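You operate a simulated robot arm through the tools that you are given. There is no shell and no other tool. Be economical: measure what you need, move in short steps, check, and stop when the job is done.

Carry out the task below with a simulated robot arm. There is one attempt and no reset: what you move stays moved.

TASK
Put the 230 mm white size block from the top of the island bench on the green lot card and the 260 mm white size block on the yellow lot card.
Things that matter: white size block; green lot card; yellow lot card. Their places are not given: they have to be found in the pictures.

It is judged by the outcome, as a careful person would: the job done as asked, and still so three seconds after it is handed in. It fails if anything else is knocked over, pushed out of place, dropped, spilled or broken.

THE ROBOT
A 6-joint arm with a two-finger parallel gripper, fixed in place. Base frame: the origin is at the foot of the arm, x ahead of it, y to its left, z up; the work surface is at about z = 0. Lengths are in m, angles in degrees, forces in N, time in s.
With the tool pointing down near the work surface it reaches from about 0.14 to 0.58 m from the base axis. Its first joint turns from -66.0 to 66.0 degrees. Payload 2.1 kg.
Tool frame: the origin (TCP) lies between the finger pads and is the grasp point; the fingertips stand 0.03 m ahead of it; z points along the fingers, y is the line along which they close. The gripper opens to 0.094 m. The fingers are 0.028 m wide and 0.01 m thick; the gripper's body (0.05 by 0.096 m) begins 0.055 m behind the TCP.
Orientation is told as [roll, pitch, yaw] about the base's x, y, z axes, in that order, counted from this pose: with the fingers straight down and closing along the base's y, the tool's x points along the base's -x, its y along +y and its z along -z.

THE INTERFACE
- The arm moves only by the tool servo_tool. Its argument "targets" is a list of rows, each a list of 3 entries, a list of its own where there are three numbers: the gripper command, from -1 (fully open) to 1 (shut), values between in proportion, then the shift along the base's x, y, z in units of 50 mm (1.0 is 50 mm), then the turn about the base's z in units of 8 degrees (1.0 is 8 degrees). In form: [[jaw, [x, y, z], spin], ...]. A call has 1 to 12 rows; each row shifts and turns the commanded pose from where the row before left it. A call with a number of a shift or a turn outside -1 to 1 is refused whole. A row lasts 0.2 s, in which the tool goes at most 0.05 m and 8.6 degrees; a call with a longer step from one row to the next is refused whole, and so is a gripper value outside its range. A pose out of reach is approached as far as the arm can. The call stops where the force on the tool passes 40 N (or 10 N more than at its start, if that is more) or the arm is blocked; 0.2 s more then pass. The fingers move at their own pace (about 0.072 m/s each) and stop on an object; they squeeze with about 35 N. The grip force told is the motor's: it shows also when the fingers shut on nothing. Time passes only in rows, and 0.2 s behind the last, so rows that do not move let the fingers close. It gives the time, the measured TCP pose, the force on the tool (base axes), the opening and the grip force at its end, in the units of the frame above (readings bear some noise), and new pictures: "pictures" is both (left out), scene, wrist or none.
- Cameras (640 x 400 px; columns grow to the right, rows downward): "scene" is fixed at [0.0545, -0.3802, 0.486]; the picture's right is [0.74, -0.67, 0.00], its down [-0.44, -0.49, -0.75] and it looks along [0.50, 0.56, -0.66] (base axes); focal length 214 px, centre (320, 200). "wrist" rides on the gripper at [-0.037, 0, -0.058] in the tool frame; the picture's right is [0.00, -1.00, 0.00], its down [0.97, 0.00, -0.24] and it looks along [0.24, 0.00, 0.97] (tool axes); focal length 218 px, centre (320, 200).
- pixel_to_xyz(camera, pixels): for up to 12 pixels [column, row] of the newest picture of that camera ("zoom" is the newest enlarged one), the place [x, y, z] in the base frame of the surface seen there, good to about 0.002 m, but the place of the scene camera against the robot may be out by one fixed shift of up to 0.018 m in any direction. No time passes.
- inspect(camera, box): a new picture of the part [left, top, right, bottom] of that camera's present view, enlarged. No time passes.
- job_done(): hands the job in; it is judged then, once.

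Work in short steps. Measure before you move; look again where a grasp or a placing could have gone wrong, and mend it. You have 60 turns and 120 pictures in all, the two below and enlarged ones among them. Open the gripper and draw the arm clear of the work before you hand the job in, unless the task says otherwise; then end with one line.

The tools are called after "Call:" by a JSON object that holds its "method" and its "body". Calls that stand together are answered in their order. servo_tool: Moves the arm, as the interface text tells. Its arguments: {"type":"object","properties":{"targets":{"type":"array","items":{"type":"array"}},"pictures":{"type":"string","enum":["both","scene","wrist","none"]}},"required":["targets"]} The other tools are called the same way: pixel_to_xyz (camera, pixels) gives the place of the surface under pixels of a picture; inspect (camera, box) takes an enlarged picture of a part of a camera's view; job_done () hands the job in.

At the start:

```text
t: 0.0
eef_pos: [0.3399, -0.1622, 0.2909]
orientation: [-0.1, 0.0, 0.0]
contact_force: [0.8, 0.6, 0.1]
finger_gap: 0.0939
grasp_force: 0.0
```

scene: 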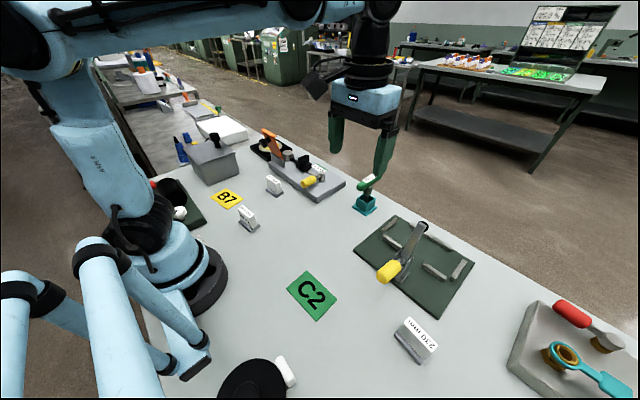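
wrist: 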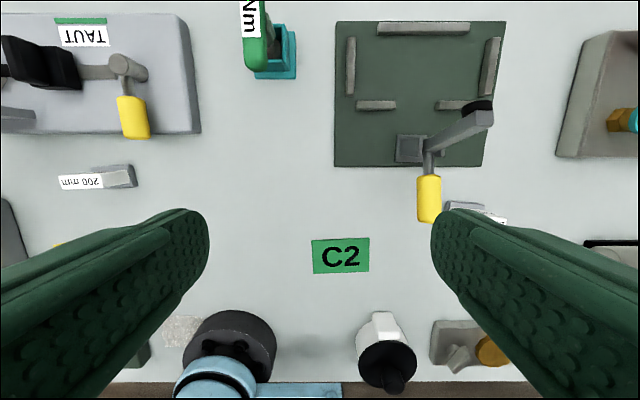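

The scene shows white labelled blocks at (415,340), (248,217) and (274,184). I'll enlarge them to read the labels.

Call:
{"method": "inspect", "body": {"camera": "scene", "box": [200, 150, 360, 250]}}

Call:
{"method": "inspect", "body": {"camera": "scene", "box": [360, 290, 480, 370]}}

Call:
{"method": "pixel_to_xyz", "body": {"camera": "scene", "pixels": [[312, 295], [227, 199], [248, 215], [274, 184], [418, 335], [410, 345], [287, 362], [180, 212], [316, 172]]}}

Call:
{"method": "pixel_to_xyz", "body": {"camera": "wrist", "pixels": [[340, 256], [122, 176], [80, 181], [382, 325], [465, 206], [495, 217]]}}

```text
4.00 times, centred on (280, 200) of scene
```

zoom: 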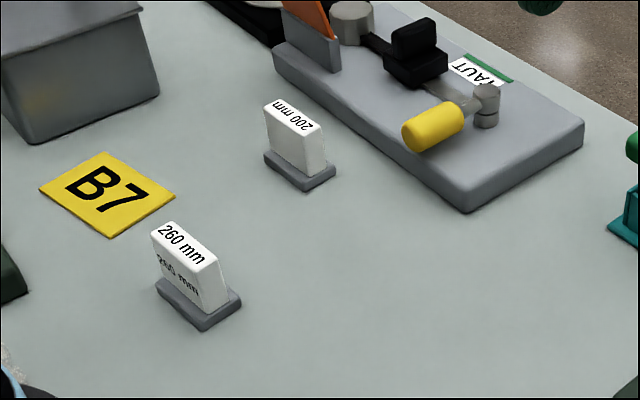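

```text
5.00 times, centred on (420, 330) of scene
```

zoom: 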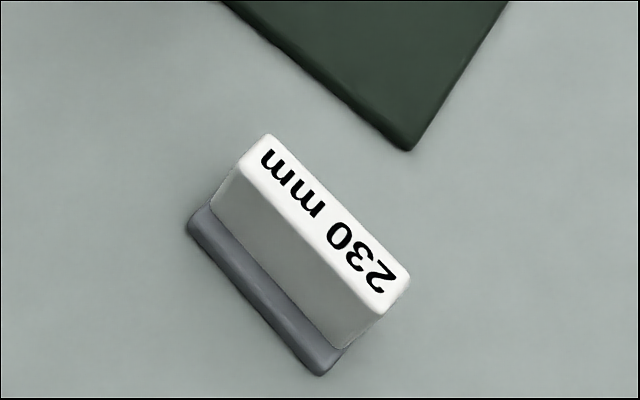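

```text
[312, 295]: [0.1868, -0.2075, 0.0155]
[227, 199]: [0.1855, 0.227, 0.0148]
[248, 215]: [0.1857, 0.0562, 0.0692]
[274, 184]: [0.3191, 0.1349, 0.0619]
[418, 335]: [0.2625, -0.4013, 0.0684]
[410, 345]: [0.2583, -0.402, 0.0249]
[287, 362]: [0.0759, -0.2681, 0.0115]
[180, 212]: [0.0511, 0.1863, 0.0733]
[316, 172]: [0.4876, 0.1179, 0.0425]
```

```text
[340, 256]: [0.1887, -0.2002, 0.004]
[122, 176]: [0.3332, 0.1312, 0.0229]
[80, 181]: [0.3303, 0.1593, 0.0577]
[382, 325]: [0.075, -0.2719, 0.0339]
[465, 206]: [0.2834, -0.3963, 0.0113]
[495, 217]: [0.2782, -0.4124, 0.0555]
```

The 230 block is at about (0.27,-0.405) and the 260 block at about (0.19,0.06). Green C2 is at about (0.19,-0.20) and yellow B7 at about (0.19,0.23). I'll move above the 230 block for a close wrist view.

Call:
{"method": "servo_tool", "body": {"targets": [[-1, [-0.2, -0.9, 0], 0], [-1, [-0.2, -0.9, 0], 0], [-1, [-0.3, -0.9, 0], 0], [-1, [-0.3, -0.9, 0], 0], [-1, [-0.3, -0.9, -0.5], 0], [-1, [0, -0.2, -0.5], 0], [-1, [0, 0, 0], 0]]}}

```text
refused: row 5 steps farther than a row can; nothing moved
```

Call:
{"method": "servo_tool", "body": {"targets": [[-1, [-0.2, -0.9, 0], 0], [-1, [-0.2, -0.9, 0], 0], [-1, [-0.3, -0.9, 0], 0], [-1, [-0.3, -0.9, 0], 0], [-1, [-0.3, -0.8, -0.4], 0], [-1, [0, -0.3, -0.5], 0], [-1, [0, 0, 0], 0]]}}

```text
t: 1.6
eef_pos: [0.2726, -0.3999, 0.2475]
orientation: [-0.1, -0.1, 0.0]
contact_force: [-0.6, -0.2, 0.2]
finger_gap: 0.0941
grasp_force: 0.0
```

scene: 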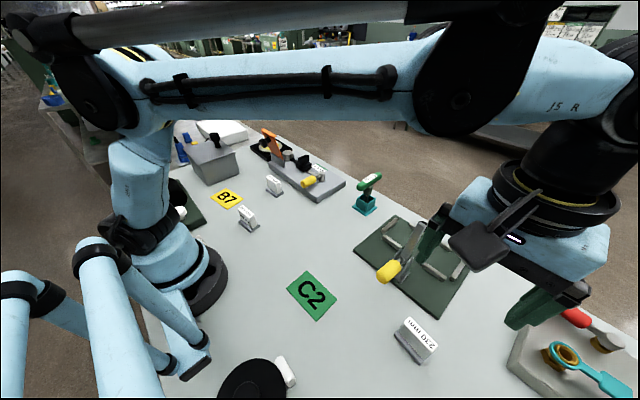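
wrist: 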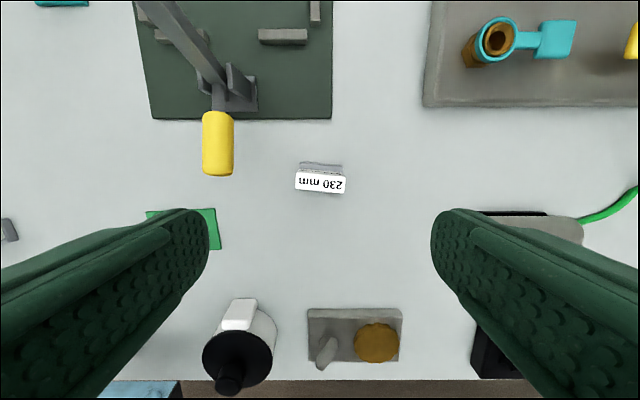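

The block sits at wrist (320,178), long side about along y. I'll enlarge and measure its corners.

Call:
{"method": "inspect", "body": {"camera": "wrist", "box": [272, 150, 368, 210]}}

Call:
{"method": "pixel_to_xyz", "body": {"camera": "wrist", "pixels": [[298, 173], [345, 179], [296, 186], [343, 192], [302, 163], [342, 167], [320, 168], [320, 182], [320, 155]]}}

```text
6.67 times, centred on (320, 180) of wrist
```

zoom: 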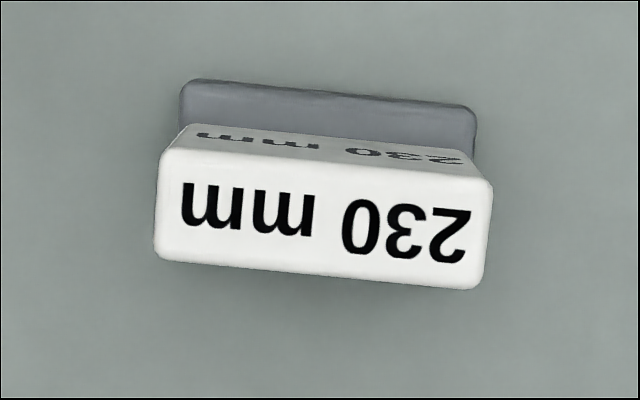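

```text
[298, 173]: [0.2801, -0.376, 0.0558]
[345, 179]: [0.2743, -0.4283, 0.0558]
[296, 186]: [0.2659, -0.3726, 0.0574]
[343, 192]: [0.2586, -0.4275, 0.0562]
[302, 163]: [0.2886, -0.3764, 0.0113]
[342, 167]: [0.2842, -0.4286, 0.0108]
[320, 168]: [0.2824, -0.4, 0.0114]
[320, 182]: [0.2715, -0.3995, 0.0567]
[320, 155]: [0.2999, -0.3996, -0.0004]
```

Top of the block is centred at (0.270,-0.401), z 0.056, turned about -6.4°, on a grey foot up to z 0.011. I'll grasp it along its 52 mm length, so I turn -6.4° and go part way down.

Call:
{"method": "servo_tool", "body": {"targets": [[-1, [-0.05, -0.02, -0.5], -0.8], [-1, [0, 0, -0.8], 0], [-1, [0, 0, -0.8], 0], [-1, [0, 0, -0.6], 0], [-1, [0, 0, 0], 0]], "pictures": "wrist"}}

```text
t: 2.8
eef_pos: [0.2741, -0.3974, 0.1103]
orientation: [-0.1, -0.1, -6.4]
contact_force: [-0.3, 0.3, -0.5]
finger_gap: 0.0942
grasp_force: 0.1
```

wrist: 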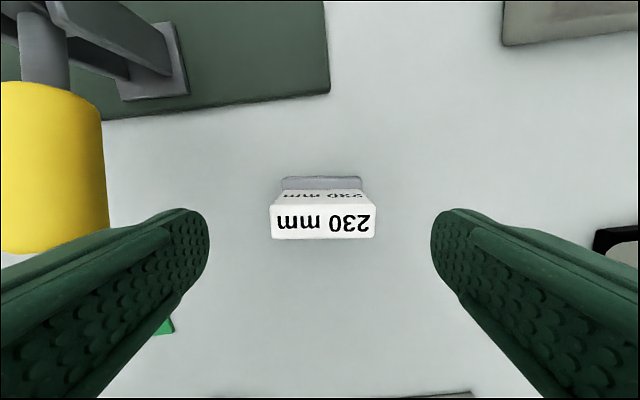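

Alignment looks right. I'll check the block's top corners, and the yellow clamp handle at (50,170) for clearance.

Call:
{"method": "pixel_to_xyz", "body": {"camera": "wrist", "pixels": [[272, 208], [373, 208], [273, 236], [374, 234], [284, 180], [361, 180], [60, 245], [100, 230], [50, 160], [100, 110]]}}

Call:
{"method": "servo_tool", "body": {"targets": [[-1, [0, 0, 0], 0]], "pictures": "none"}}

```text
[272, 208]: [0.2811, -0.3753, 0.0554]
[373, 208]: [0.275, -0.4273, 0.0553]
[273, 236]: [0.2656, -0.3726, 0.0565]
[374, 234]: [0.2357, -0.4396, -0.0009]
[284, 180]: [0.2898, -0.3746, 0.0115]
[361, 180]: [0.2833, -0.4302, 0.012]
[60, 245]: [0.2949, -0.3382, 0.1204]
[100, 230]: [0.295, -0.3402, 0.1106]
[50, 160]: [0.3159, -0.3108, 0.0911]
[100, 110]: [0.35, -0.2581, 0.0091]
```

```text
t: 3.2
eef_pos: [0.2743, -0.4, 0.1098]
orientation: [0.0, -0.1, -6.4]
contact_force: [-0.2, 0.0, 0.5]
finger_gap: 0.0938
grasp_force: 0.0
```

The handle tip is near (0.295,-0.340,0.12), so I narrow the jaws to 0.07 m and bias the grasp slightly to -x. I go down gently.

Call:
{"method": "servo_tool", "body": {"targets": [[-0.49, [-0.1, -0.03, 0], 0], [-0.49, [0, 0, -0.3], 0], [-0.49, [0, 0, -0.3], 0], [-0.49, [0, 0, 0], 0]]}}

```text
t: 4.2
eef_pos: [0.267, -0.3994, 0.0815]
orientation: [-0.2, -0.1, -6.4]
contact_force: [0.2, -0.4, 0.6]
finger_gap: 0.0699
grasp_force: 0.1
```

scene: 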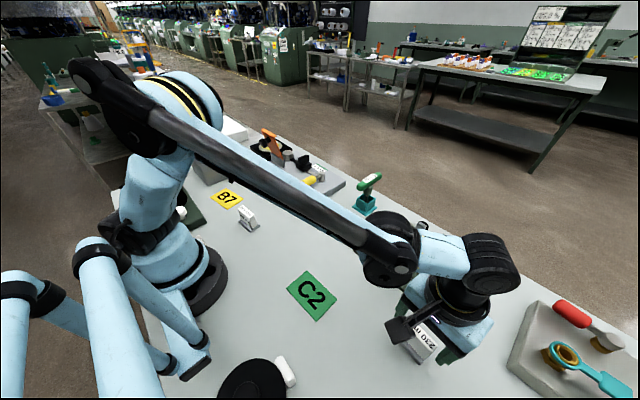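
wrist: 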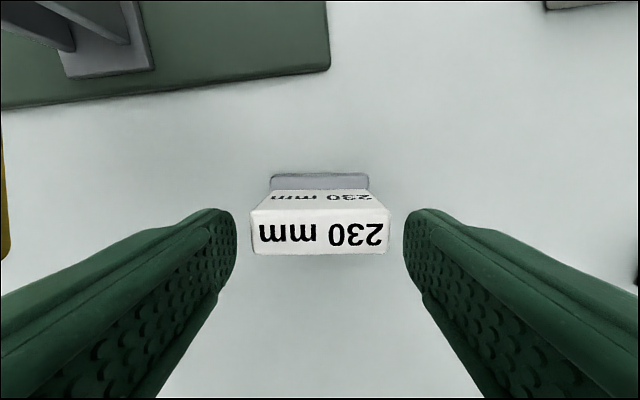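

Block is centred between the fingers and no contact is felt. I descend the rest and close.

Call:
{"method": "servo_tool", "body": {"targets": [[-0.49, [0, 0, -0.35], 0], [-0.49, [0, 0, -0.35], 0], [-0.49, [0, 0, 0], 0], [1, [0, 0, 0], 0], [1, [0, 0, 0], 0], [1, [0, 0, 0], 0]], "pictures": "wrist"}}

```text
t: 5.6
eef_pos: [0.2669, -0.4015, 0.0455]
orientation: [0.0, 0.0, -6.4]
contact_force: [0.1, -0.8, -0.2]
finger_gap: 0.0611
grasp_force: 35.1
```

wrist: 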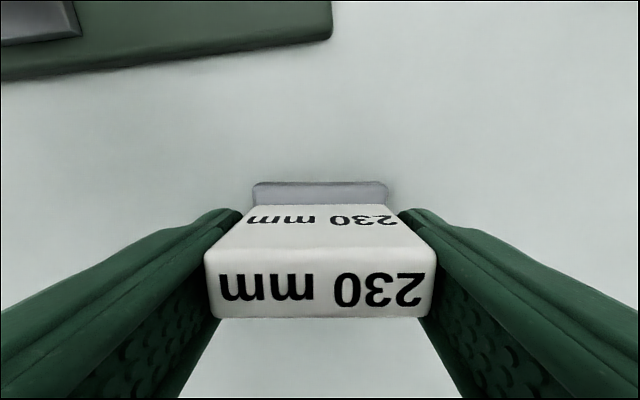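

Gripped at 35 N, gap 0.061. I lift straight up and check.

Call:
{"method": "servo_tool", "body": {"targets": [[1, [0, 0, 0.3], 0], [1, [0, 0, 0.5], 0], [1, [0, 0, 0.7], 0], [1, [0, 0, 0.7], 0], [1, [0, 0, 0.5], 0], [1, [0, 0, 0], 0]]}}

```text
t: 7.0
eef_pos: [0.2665, -0.4015, 0.1819]
orientation: [-0.1, -0.1, -6.4]
contact_force: [-0.2, 0.6, -1.1]
finger_gap: 0.0614
grasp_force: 35.6
```

scene: 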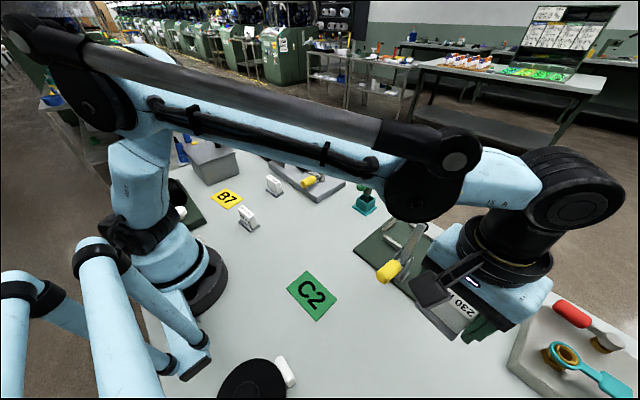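
wrist: 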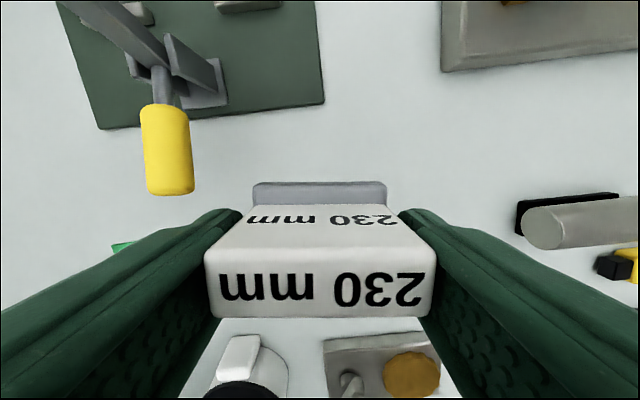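

The whole block including the foot came up. I raise more and move over toward C2, staying to +x of it so the wrist camera sees the card.

Call:
{"method": "servo_tool", "body": {"targets": [[1, [-0.2, 0, 0.8], 0], [1, [0, 0.4, 0.5], 0], [1, [0, 0.9, 0], 0], [1, [0, 0.9, 0], 0], [1, [0, 0.9, 0], 0], [1, [0.5, 0.8, 0], 0], [1, [0.2, 0.1, 0], 0], [1, [0, 0, 0], 0]]}}

```text
t: 8.8
eef_pos: [0.2922, -0.1996, 0.2451]
orientation: [-0.2, -0.2, -6.5]
contact_force: [0.9, -0.3, -1.0]
finger_gap: 0.0611
grasp_force: 34.9
```

scene: 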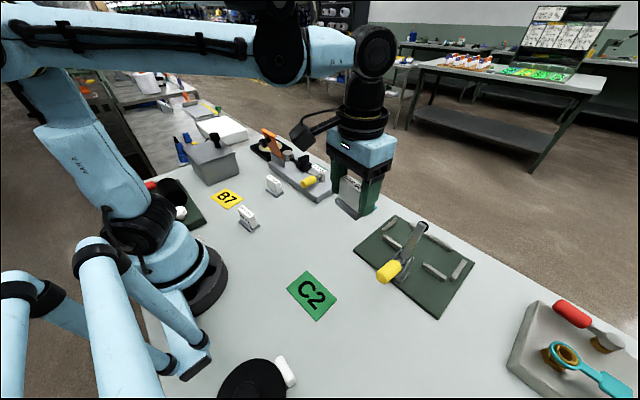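
wrist: 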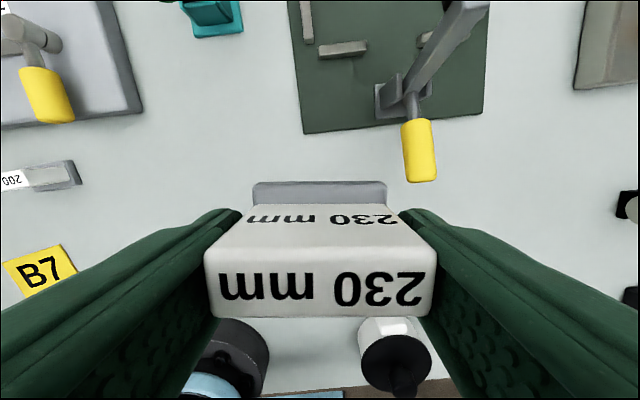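

C2 is hidden by the block in the wrist view. I calibrate the scene shift with features seen in both views (B7, the 200 block, the clamp plate) and measure the C2 corners in the scene.

Call:
{"method": "pixel_to_xyz", "body": {"camera": "scene", "pixels": [[287, 289], [306, 271], [338, 296], [317, 321], [210, 199], [224, 189], [243, 199], [230, 209], [312, 295], [440, 319], [227, 199]]}}

Call:
{"method": "pixel_to_xyz", "body": {"camera": "wrist", "pixels": [[4, 261], [61, 245], [77, 280], [20, 296], [40, 270], [483, 114]]}}

Call:
{"method": "inspect", "body": {"camera": "scene", "box": [264, 260, 360, 330]}}

```text
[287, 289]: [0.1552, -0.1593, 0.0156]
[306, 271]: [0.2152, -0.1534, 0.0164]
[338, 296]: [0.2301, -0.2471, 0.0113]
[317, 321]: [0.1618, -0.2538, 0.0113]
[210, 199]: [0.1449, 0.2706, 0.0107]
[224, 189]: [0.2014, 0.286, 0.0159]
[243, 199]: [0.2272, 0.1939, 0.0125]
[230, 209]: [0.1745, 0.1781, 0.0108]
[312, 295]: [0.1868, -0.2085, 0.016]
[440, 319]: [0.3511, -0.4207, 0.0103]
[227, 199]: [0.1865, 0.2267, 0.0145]
```

```text
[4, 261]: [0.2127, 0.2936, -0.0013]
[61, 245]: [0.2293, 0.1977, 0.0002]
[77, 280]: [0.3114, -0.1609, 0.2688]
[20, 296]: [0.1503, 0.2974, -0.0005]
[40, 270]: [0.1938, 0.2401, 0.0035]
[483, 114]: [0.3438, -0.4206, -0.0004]
```

```text
5.71 times, centred on (312, 295) of scene
```

zoom: 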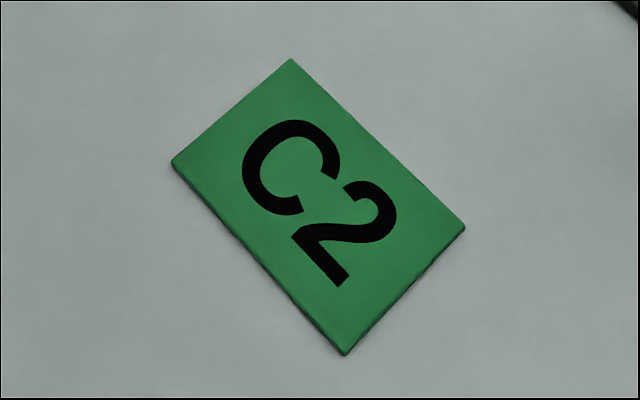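

C2's centre is about (0.190,-0.201), with its long side along y at about +5°. I move over it, turn +11° and descend to just above.

Call:
{"method": "servo_tool", "body": {"targets": [[1, [-0.7, 0, 0], 0.7], [1, [-0.7, 0, 0], 0.7], [1, [-0.7, -0.03, -0.4], 0], [1, [0, 0, -0.8], 0], [1, [0, 0, -0.8], 0], [1, [0, 0, -0.8], 0], [1, [0, 0, -0.6], 0], [1, [0, 0, 0], 0]]}}

```text
t: 10.6
eef_pos: [0.1874, -0.203, 0.0778]
orientation: [0.0, -0.1, 4.8]
contact_force: [-0.7, 0.8, -1.2]
finger_gap: 0.0612
grasp_force: 34.8
```

scene: 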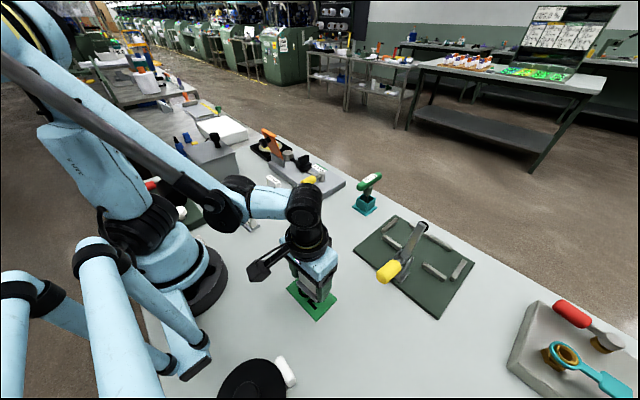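
wrist: 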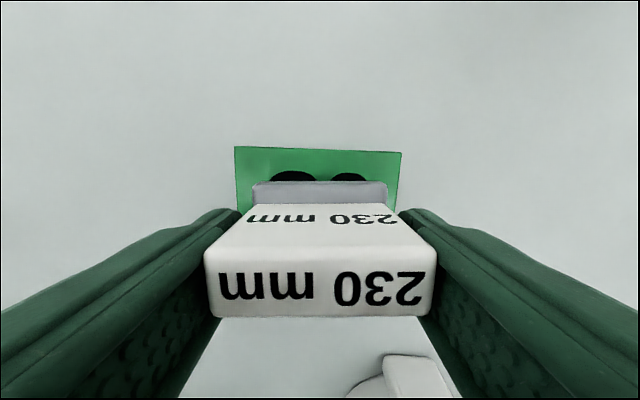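

The card's far corners show at (235,147) and (401,152), and I measure them to fine-tune.

Call:
{"method": "pixel_to_xyz", "body": {"camera": "wrist", "pixels": [[237, 149], [399, 154], [318, 152], [318, 190], [256, 190], [382, 190]]}}

```text
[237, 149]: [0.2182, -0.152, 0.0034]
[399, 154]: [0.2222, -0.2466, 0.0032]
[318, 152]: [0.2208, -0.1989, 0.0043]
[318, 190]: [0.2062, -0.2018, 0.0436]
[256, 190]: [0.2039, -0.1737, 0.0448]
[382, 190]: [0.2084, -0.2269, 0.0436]
```

The foot is centred within about 2 mm on the card. I lower in gentle steps until contact.

Call:
{"method": "servo_tool", "body": {"targets": [[1, [-0.03, 0.03, -0.25], -0.2], [1, [0, 0, -0.22], 0], [1, [0, 0, -0.06], 0], [1, [0, 0, -0.02], 0], [1, [0, 0, 0], 0]]}}

```text
t: 11.8
eef_pos: [0.1852, -0.2007, 0.0493]
orientation: [-0.1, -0.1, 3.3]
contact_force: [-0.4, 1.7, 11.7]
finger_gap: 0.061
grasp_force: 35.3
```

scene: 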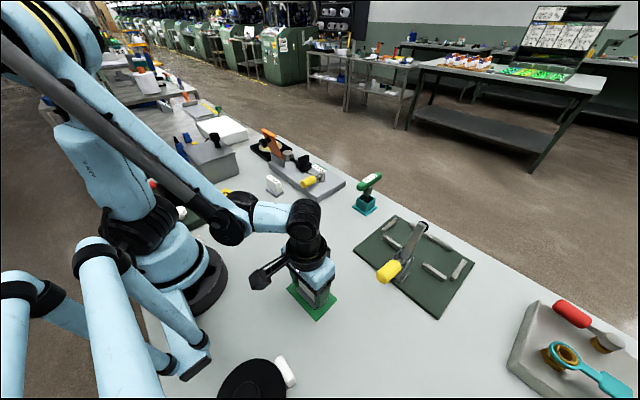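
wrist: 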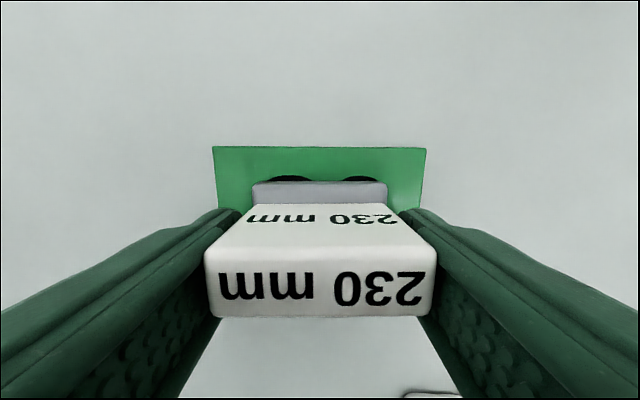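

Contact at 11.7 N: the block is resting on the card. I open part way (to 0.08 m) and lift straight up.

Call:
{"method": "servo_tool", "body": {"targets": [[-0.4, [0, 0, 0], 0], [-0.6, [0, 0, 0], 0], [-0.6, [0, 0, 0], 0], [-0.6, [0, 0, 0.5], 0], [-0.6, [0, 0, 0.8], 0], [-0.6, [0, 0, 0.9], 0], [-0.6, [0.2, 0, 0.9], 0], [-0.6, [0, 0, 0.6], 0], [-0.6, [0, 0, 0], 0]]}}

```text
t: 13.8
eef_pos: [0.1967, -0.2004, 0.2335]
orientation: [-0.1, -0.1, 3.2]
contact_force: [0.6, -0.5, -0.1]
finger_gap: 0.075
grasp_force: 0.1
```

scene: 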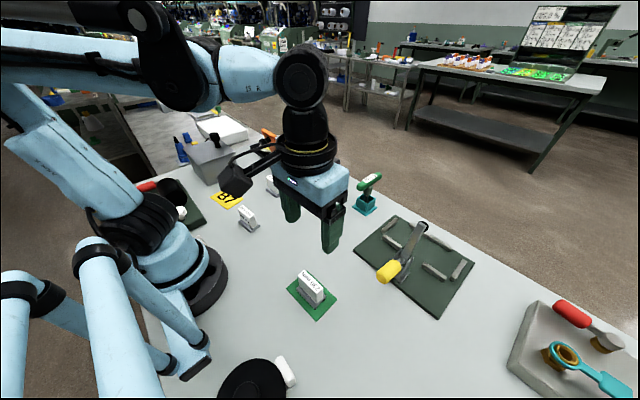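
wrist: 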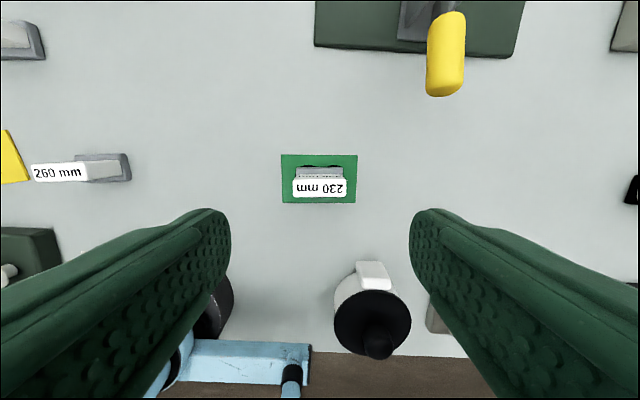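

The 230 block stands upright on C2. Next, the 260 block at wrist (80,170); I move above it with the jaws open.

Call:
{"method": "servo_tool", "body": {"targets": [[-0.6, [0, 0.9, 0.2], 0], [-0.6, [0, 0.9, 0], 0], [-0.6, [0, 0.9, 0], 0], [-0.6, [0, 0.9, 0], 0], [-0.6, [0, 0.9, 0], 0], [-0.6, [0, 0.8, 0], 0], [-0.6, [0, 0, 0], 0]], "pictures": "wrist"}}

```text
t: 15.4
eef_pos: [0.1965, 0.0656, 0.2443]
orientation: [-0.1, -0.1, 3.2]
contact_force: [-0.4, 0.3, 0.2]
finger_gap: 0.0752
grasp_force: 0.1
```

wrist: 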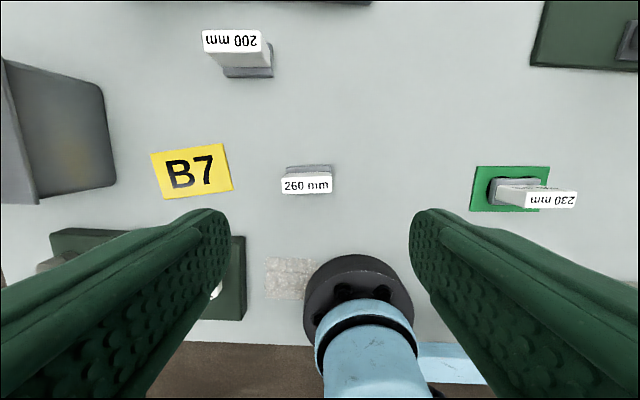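

The block top is at (307,185) and B7 is at (192,171). I measure both.

Call:
{"method": "pixel_to_xyz", "body": {"camera": "wrist", "pixels": [[283, 177], [331, 174], [283, 193], [331, 191], [288, 168], [332, 166], [152, 155], [223, 144], [233, 189], [163, 199], [192, 171], [110, 185]]}}

Call:
{"method": "inspect", "body": {"camera": "wrist", "box": [259, 155, 355, 215]}}

```text
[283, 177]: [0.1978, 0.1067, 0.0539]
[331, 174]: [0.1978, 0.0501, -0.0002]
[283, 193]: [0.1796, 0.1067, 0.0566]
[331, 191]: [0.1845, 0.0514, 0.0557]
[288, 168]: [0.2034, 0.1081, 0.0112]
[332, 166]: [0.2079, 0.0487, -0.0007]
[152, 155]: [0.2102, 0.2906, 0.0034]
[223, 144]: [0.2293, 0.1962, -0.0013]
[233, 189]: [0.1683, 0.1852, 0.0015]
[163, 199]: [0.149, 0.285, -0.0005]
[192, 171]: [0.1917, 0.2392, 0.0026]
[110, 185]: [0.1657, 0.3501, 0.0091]
```

```text
6.67 times, centred on (307, 185) of wrist
```

zoom: 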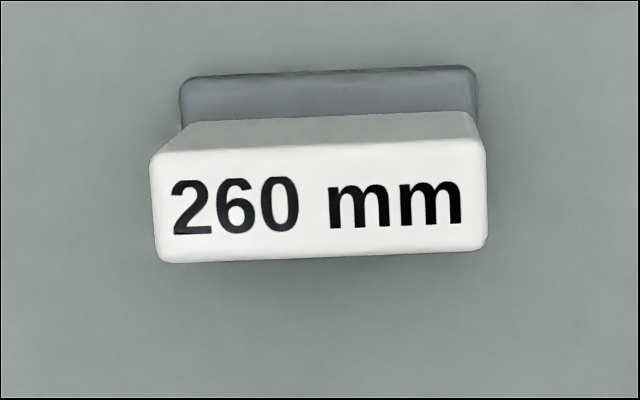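

The 260 block is centred at about (0.189,0.079), yaw about +5°. B7 is centred at (0.189,0.239), yaw about +11°. I align over the block and go down part way.

Call:
{"method": "servo_tool", "body": {"targets": [[-0.6, [-0.16, 0.27, -0.4], 0.22], [-0.6, [0, 0, -0.8], 0], [-0.6, [0, 0, -0.8], 0], [-0.6, [0, 0, -0.8], 0], [-0.6, [0, 0, -0.3], 0], [-0.6, [0, 0, 0], 0]], "pictures": "wrist"}}

```text
t: 16.8
eef_pos: [0.1867, 0.0757, 0.089]
orientation: [-0.1, -0.1, 4.9]
contact_force: [-0.4, -1.0, -0.3]
finger_gap: 0.0754
grasp_force: 0.1
```

wrist: 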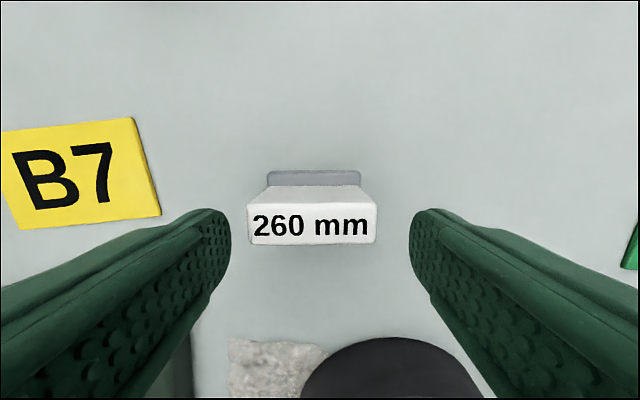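

Block centre is at column 312, so I shift +3 mm in y, descend and close.

Call:
{"method": "servo_tool", "body": {"targets": [[-0.6, [0, 0.06, 0], 0], [-0.6, [0, 0, -0.45], 0], [-0.6, [0, 0, -0.41], 0], [-0.6, [0, 0, 0], 0], [1, [0, 0, 0], 0], [1, [0, 0, 0], 0], [1, [0, 0, 0], 0]], "pictures": "wrist"}}

```text
t: 18.4
eef_pos: [0.1873, 0.0793, 0.0449]
orientation: [-0.1, -0.1, 4.9]
contact_force: [-0.5, -0.2, -0.4]
finger_gap: 0.0611
grasp_force: 34.5
```

wrist: 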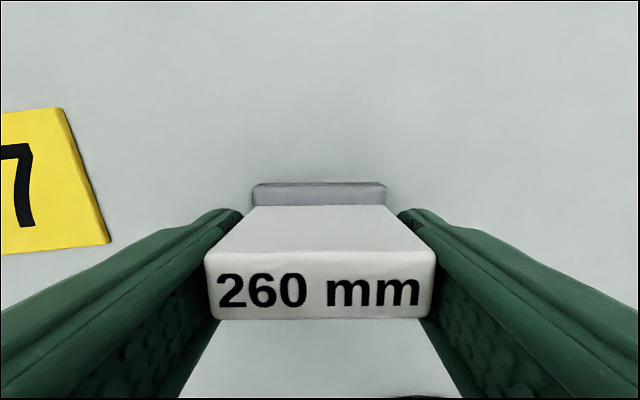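

Gripped. I lift, carry it over B7 and turn +6.5°.

Call:
{"method": "servo_tool", "body": {"targets": [[1, [0, 0, 0.4], 0], [1, [0, 0, 0.8], 0], [1, [0, 0, 0.8], 0], [1, [0, 0.8, 0], 0.4], [1, [0, 0.8, 0], 0.4], [1, [0, 0.8, 0], 0], [1, [-0.02, 0.8, 0], 0], [1, [0, 0, -0.7], 0], [1, [0, 0, -0.7], 0], [1, [0, 0, 0], 0]]}}

```text
t: 20.6
eef_pos: [0.1866, 0.2412, 0.0766]
orientation: [0.0, 0.0, 11.3]
contact_force: [-0.7, 0.3, 0.1]
finger_gap: 0.0611
grasp_force: 35.0
```

scene: 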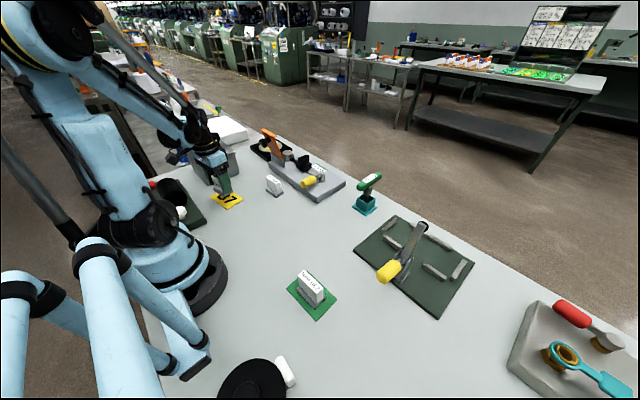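
wrist: 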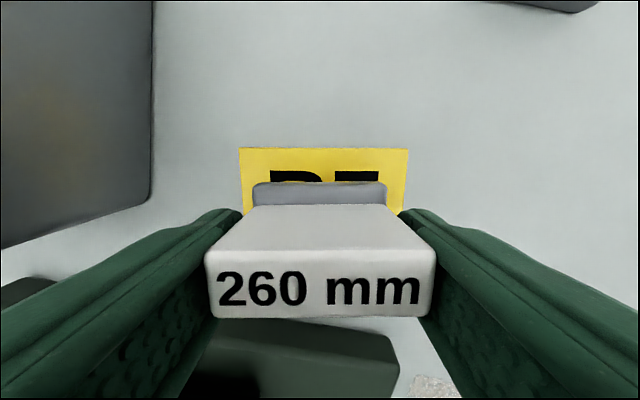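

It is well aligned with the card. I check the clearance to the grey box (150,150) and the green fixture (300,340) before lowering.

Call:
{"method": "pixel_to_xyz", "body": {"camera": "wrist", "pixels": [[148, 100], [148, 185], [60, 200], [100, 100], [300, 335], [385, 340], [250, 380], [20, 290]]}}

```text
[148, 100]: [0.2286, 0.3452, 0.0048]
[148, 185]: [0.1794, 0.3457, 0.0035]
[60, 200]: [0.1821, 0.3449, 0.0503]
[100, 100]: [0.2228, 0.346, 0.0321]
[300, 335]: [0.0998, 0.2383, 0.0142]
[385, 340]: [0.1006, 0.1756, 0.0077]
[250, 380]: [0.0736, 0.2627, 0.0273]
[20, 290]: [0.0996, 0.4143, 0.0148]
```

Clearances are ample (box at y ≥ 0.345). I lower gently to contact.

Call:
{"method": "servo_tool", "body": {"targets": [[1, [-0.02, -0.04, -0.25], 0], [1, [0, 0, -0.22], 0], [1, [0, 0, -0.06], 0], [1, [0, 0, -0.02], 0], [1, [0, 0, 0], 0]], "pictures": "wrist"}}

```text
t: 21.8
eef_pos: [0.1837, 0.2393, 0.0485]
orientation: [-0.1, 0.0, 11.4]
contact_force: [-3.3, -0.1, 31.6]
finger_gap: 0.0613
grasp_force: 35.0
```

wrist: 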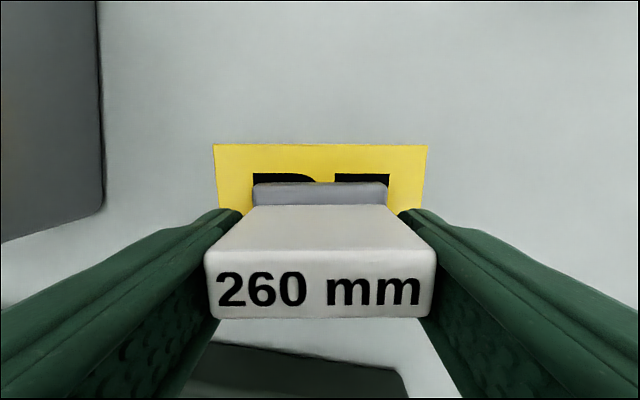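

Firm contact at 31 N. I ease up 1 mm, open and lift away.

Call:
{"method": "servo_tool", "body": {"targets": [[1, [0, 0, 0.02], 0], [1, [0, 0, 0], 0], [-0.5, [0, 0, 0], 0], [-0.6, [0, 0, 0], 0], [-0.6, [0, 0, 0], 0], [-0.6, [0, 0, 0.5], 0], [-0.6, [0, 0, 0.8], 0], [-0.6, [0, 0, 0.9], 0], [-0.6, [0.1, 0, 0.9], 0], [-0.6, [0.1, 0, 0.8], 0], [-0.6, [0, 0, 0], 0]]}}

```text
t: 24.2
eef_pos: [0.1955, 0.2381, 0.2431]
orientation: [-0.1, -0.1, 11.4]
contact_force: [0.1, -0.3, -0.1]
finger_gap: 0.0752
grasp_force: 0.1
```

scene: 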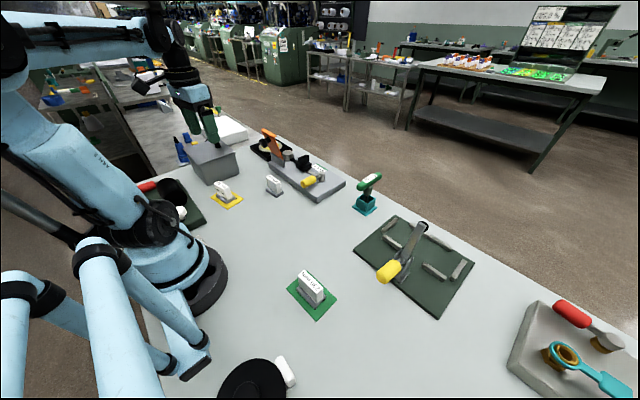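
wrist: 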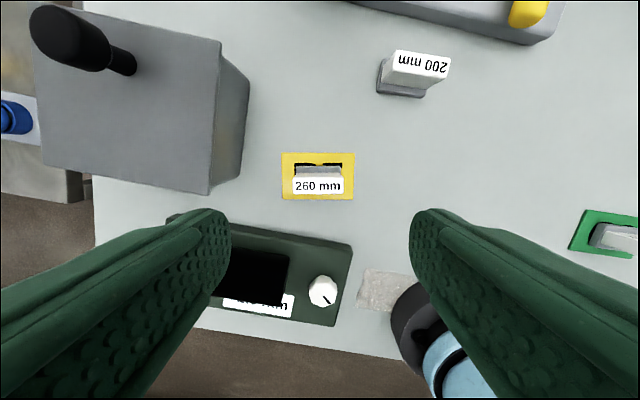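

Both blocks stand upright within their cards and everything else is undisturbed. I open fully, rise a bit more and hand in.

Call:
{"method": "servo_tool", "body": {"targets": [[-1, [0.5, -0.3, 0.5], 0], [-1, [0.5, -0.3, 0.3], 0], [-1, [0, 0, 0], 0]], "pictures": "scene"}}

```text
t: 25.0
eef_pos: [0.2444, 0.2082, 0.2843]
orientation: [-0.1, -0.1, 11.3]
contact_force: [0.1, 0.4, -0.1]
finger_gap: 0.0941
grasp_force: 0.0
```

scene: 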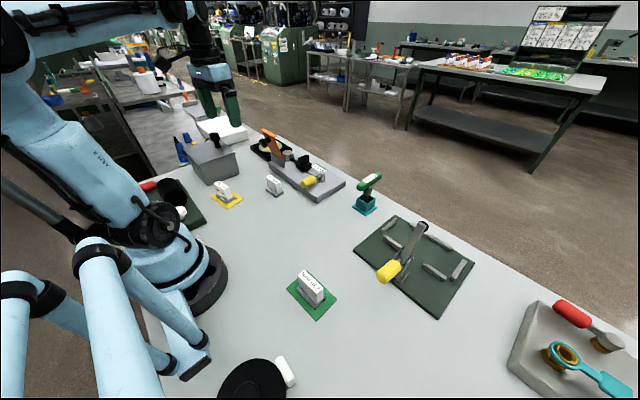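

The gripper is open and clear of the work, so I hand the job in.

Call:
{"method": "job_done", "body": {}}

```text
The job is handed in.
```

The 230 mm white size block is standing on the green lot card (C2) and the 260 mm block on the yellow lot card (B7); the last pictures show nothing else disturbed.
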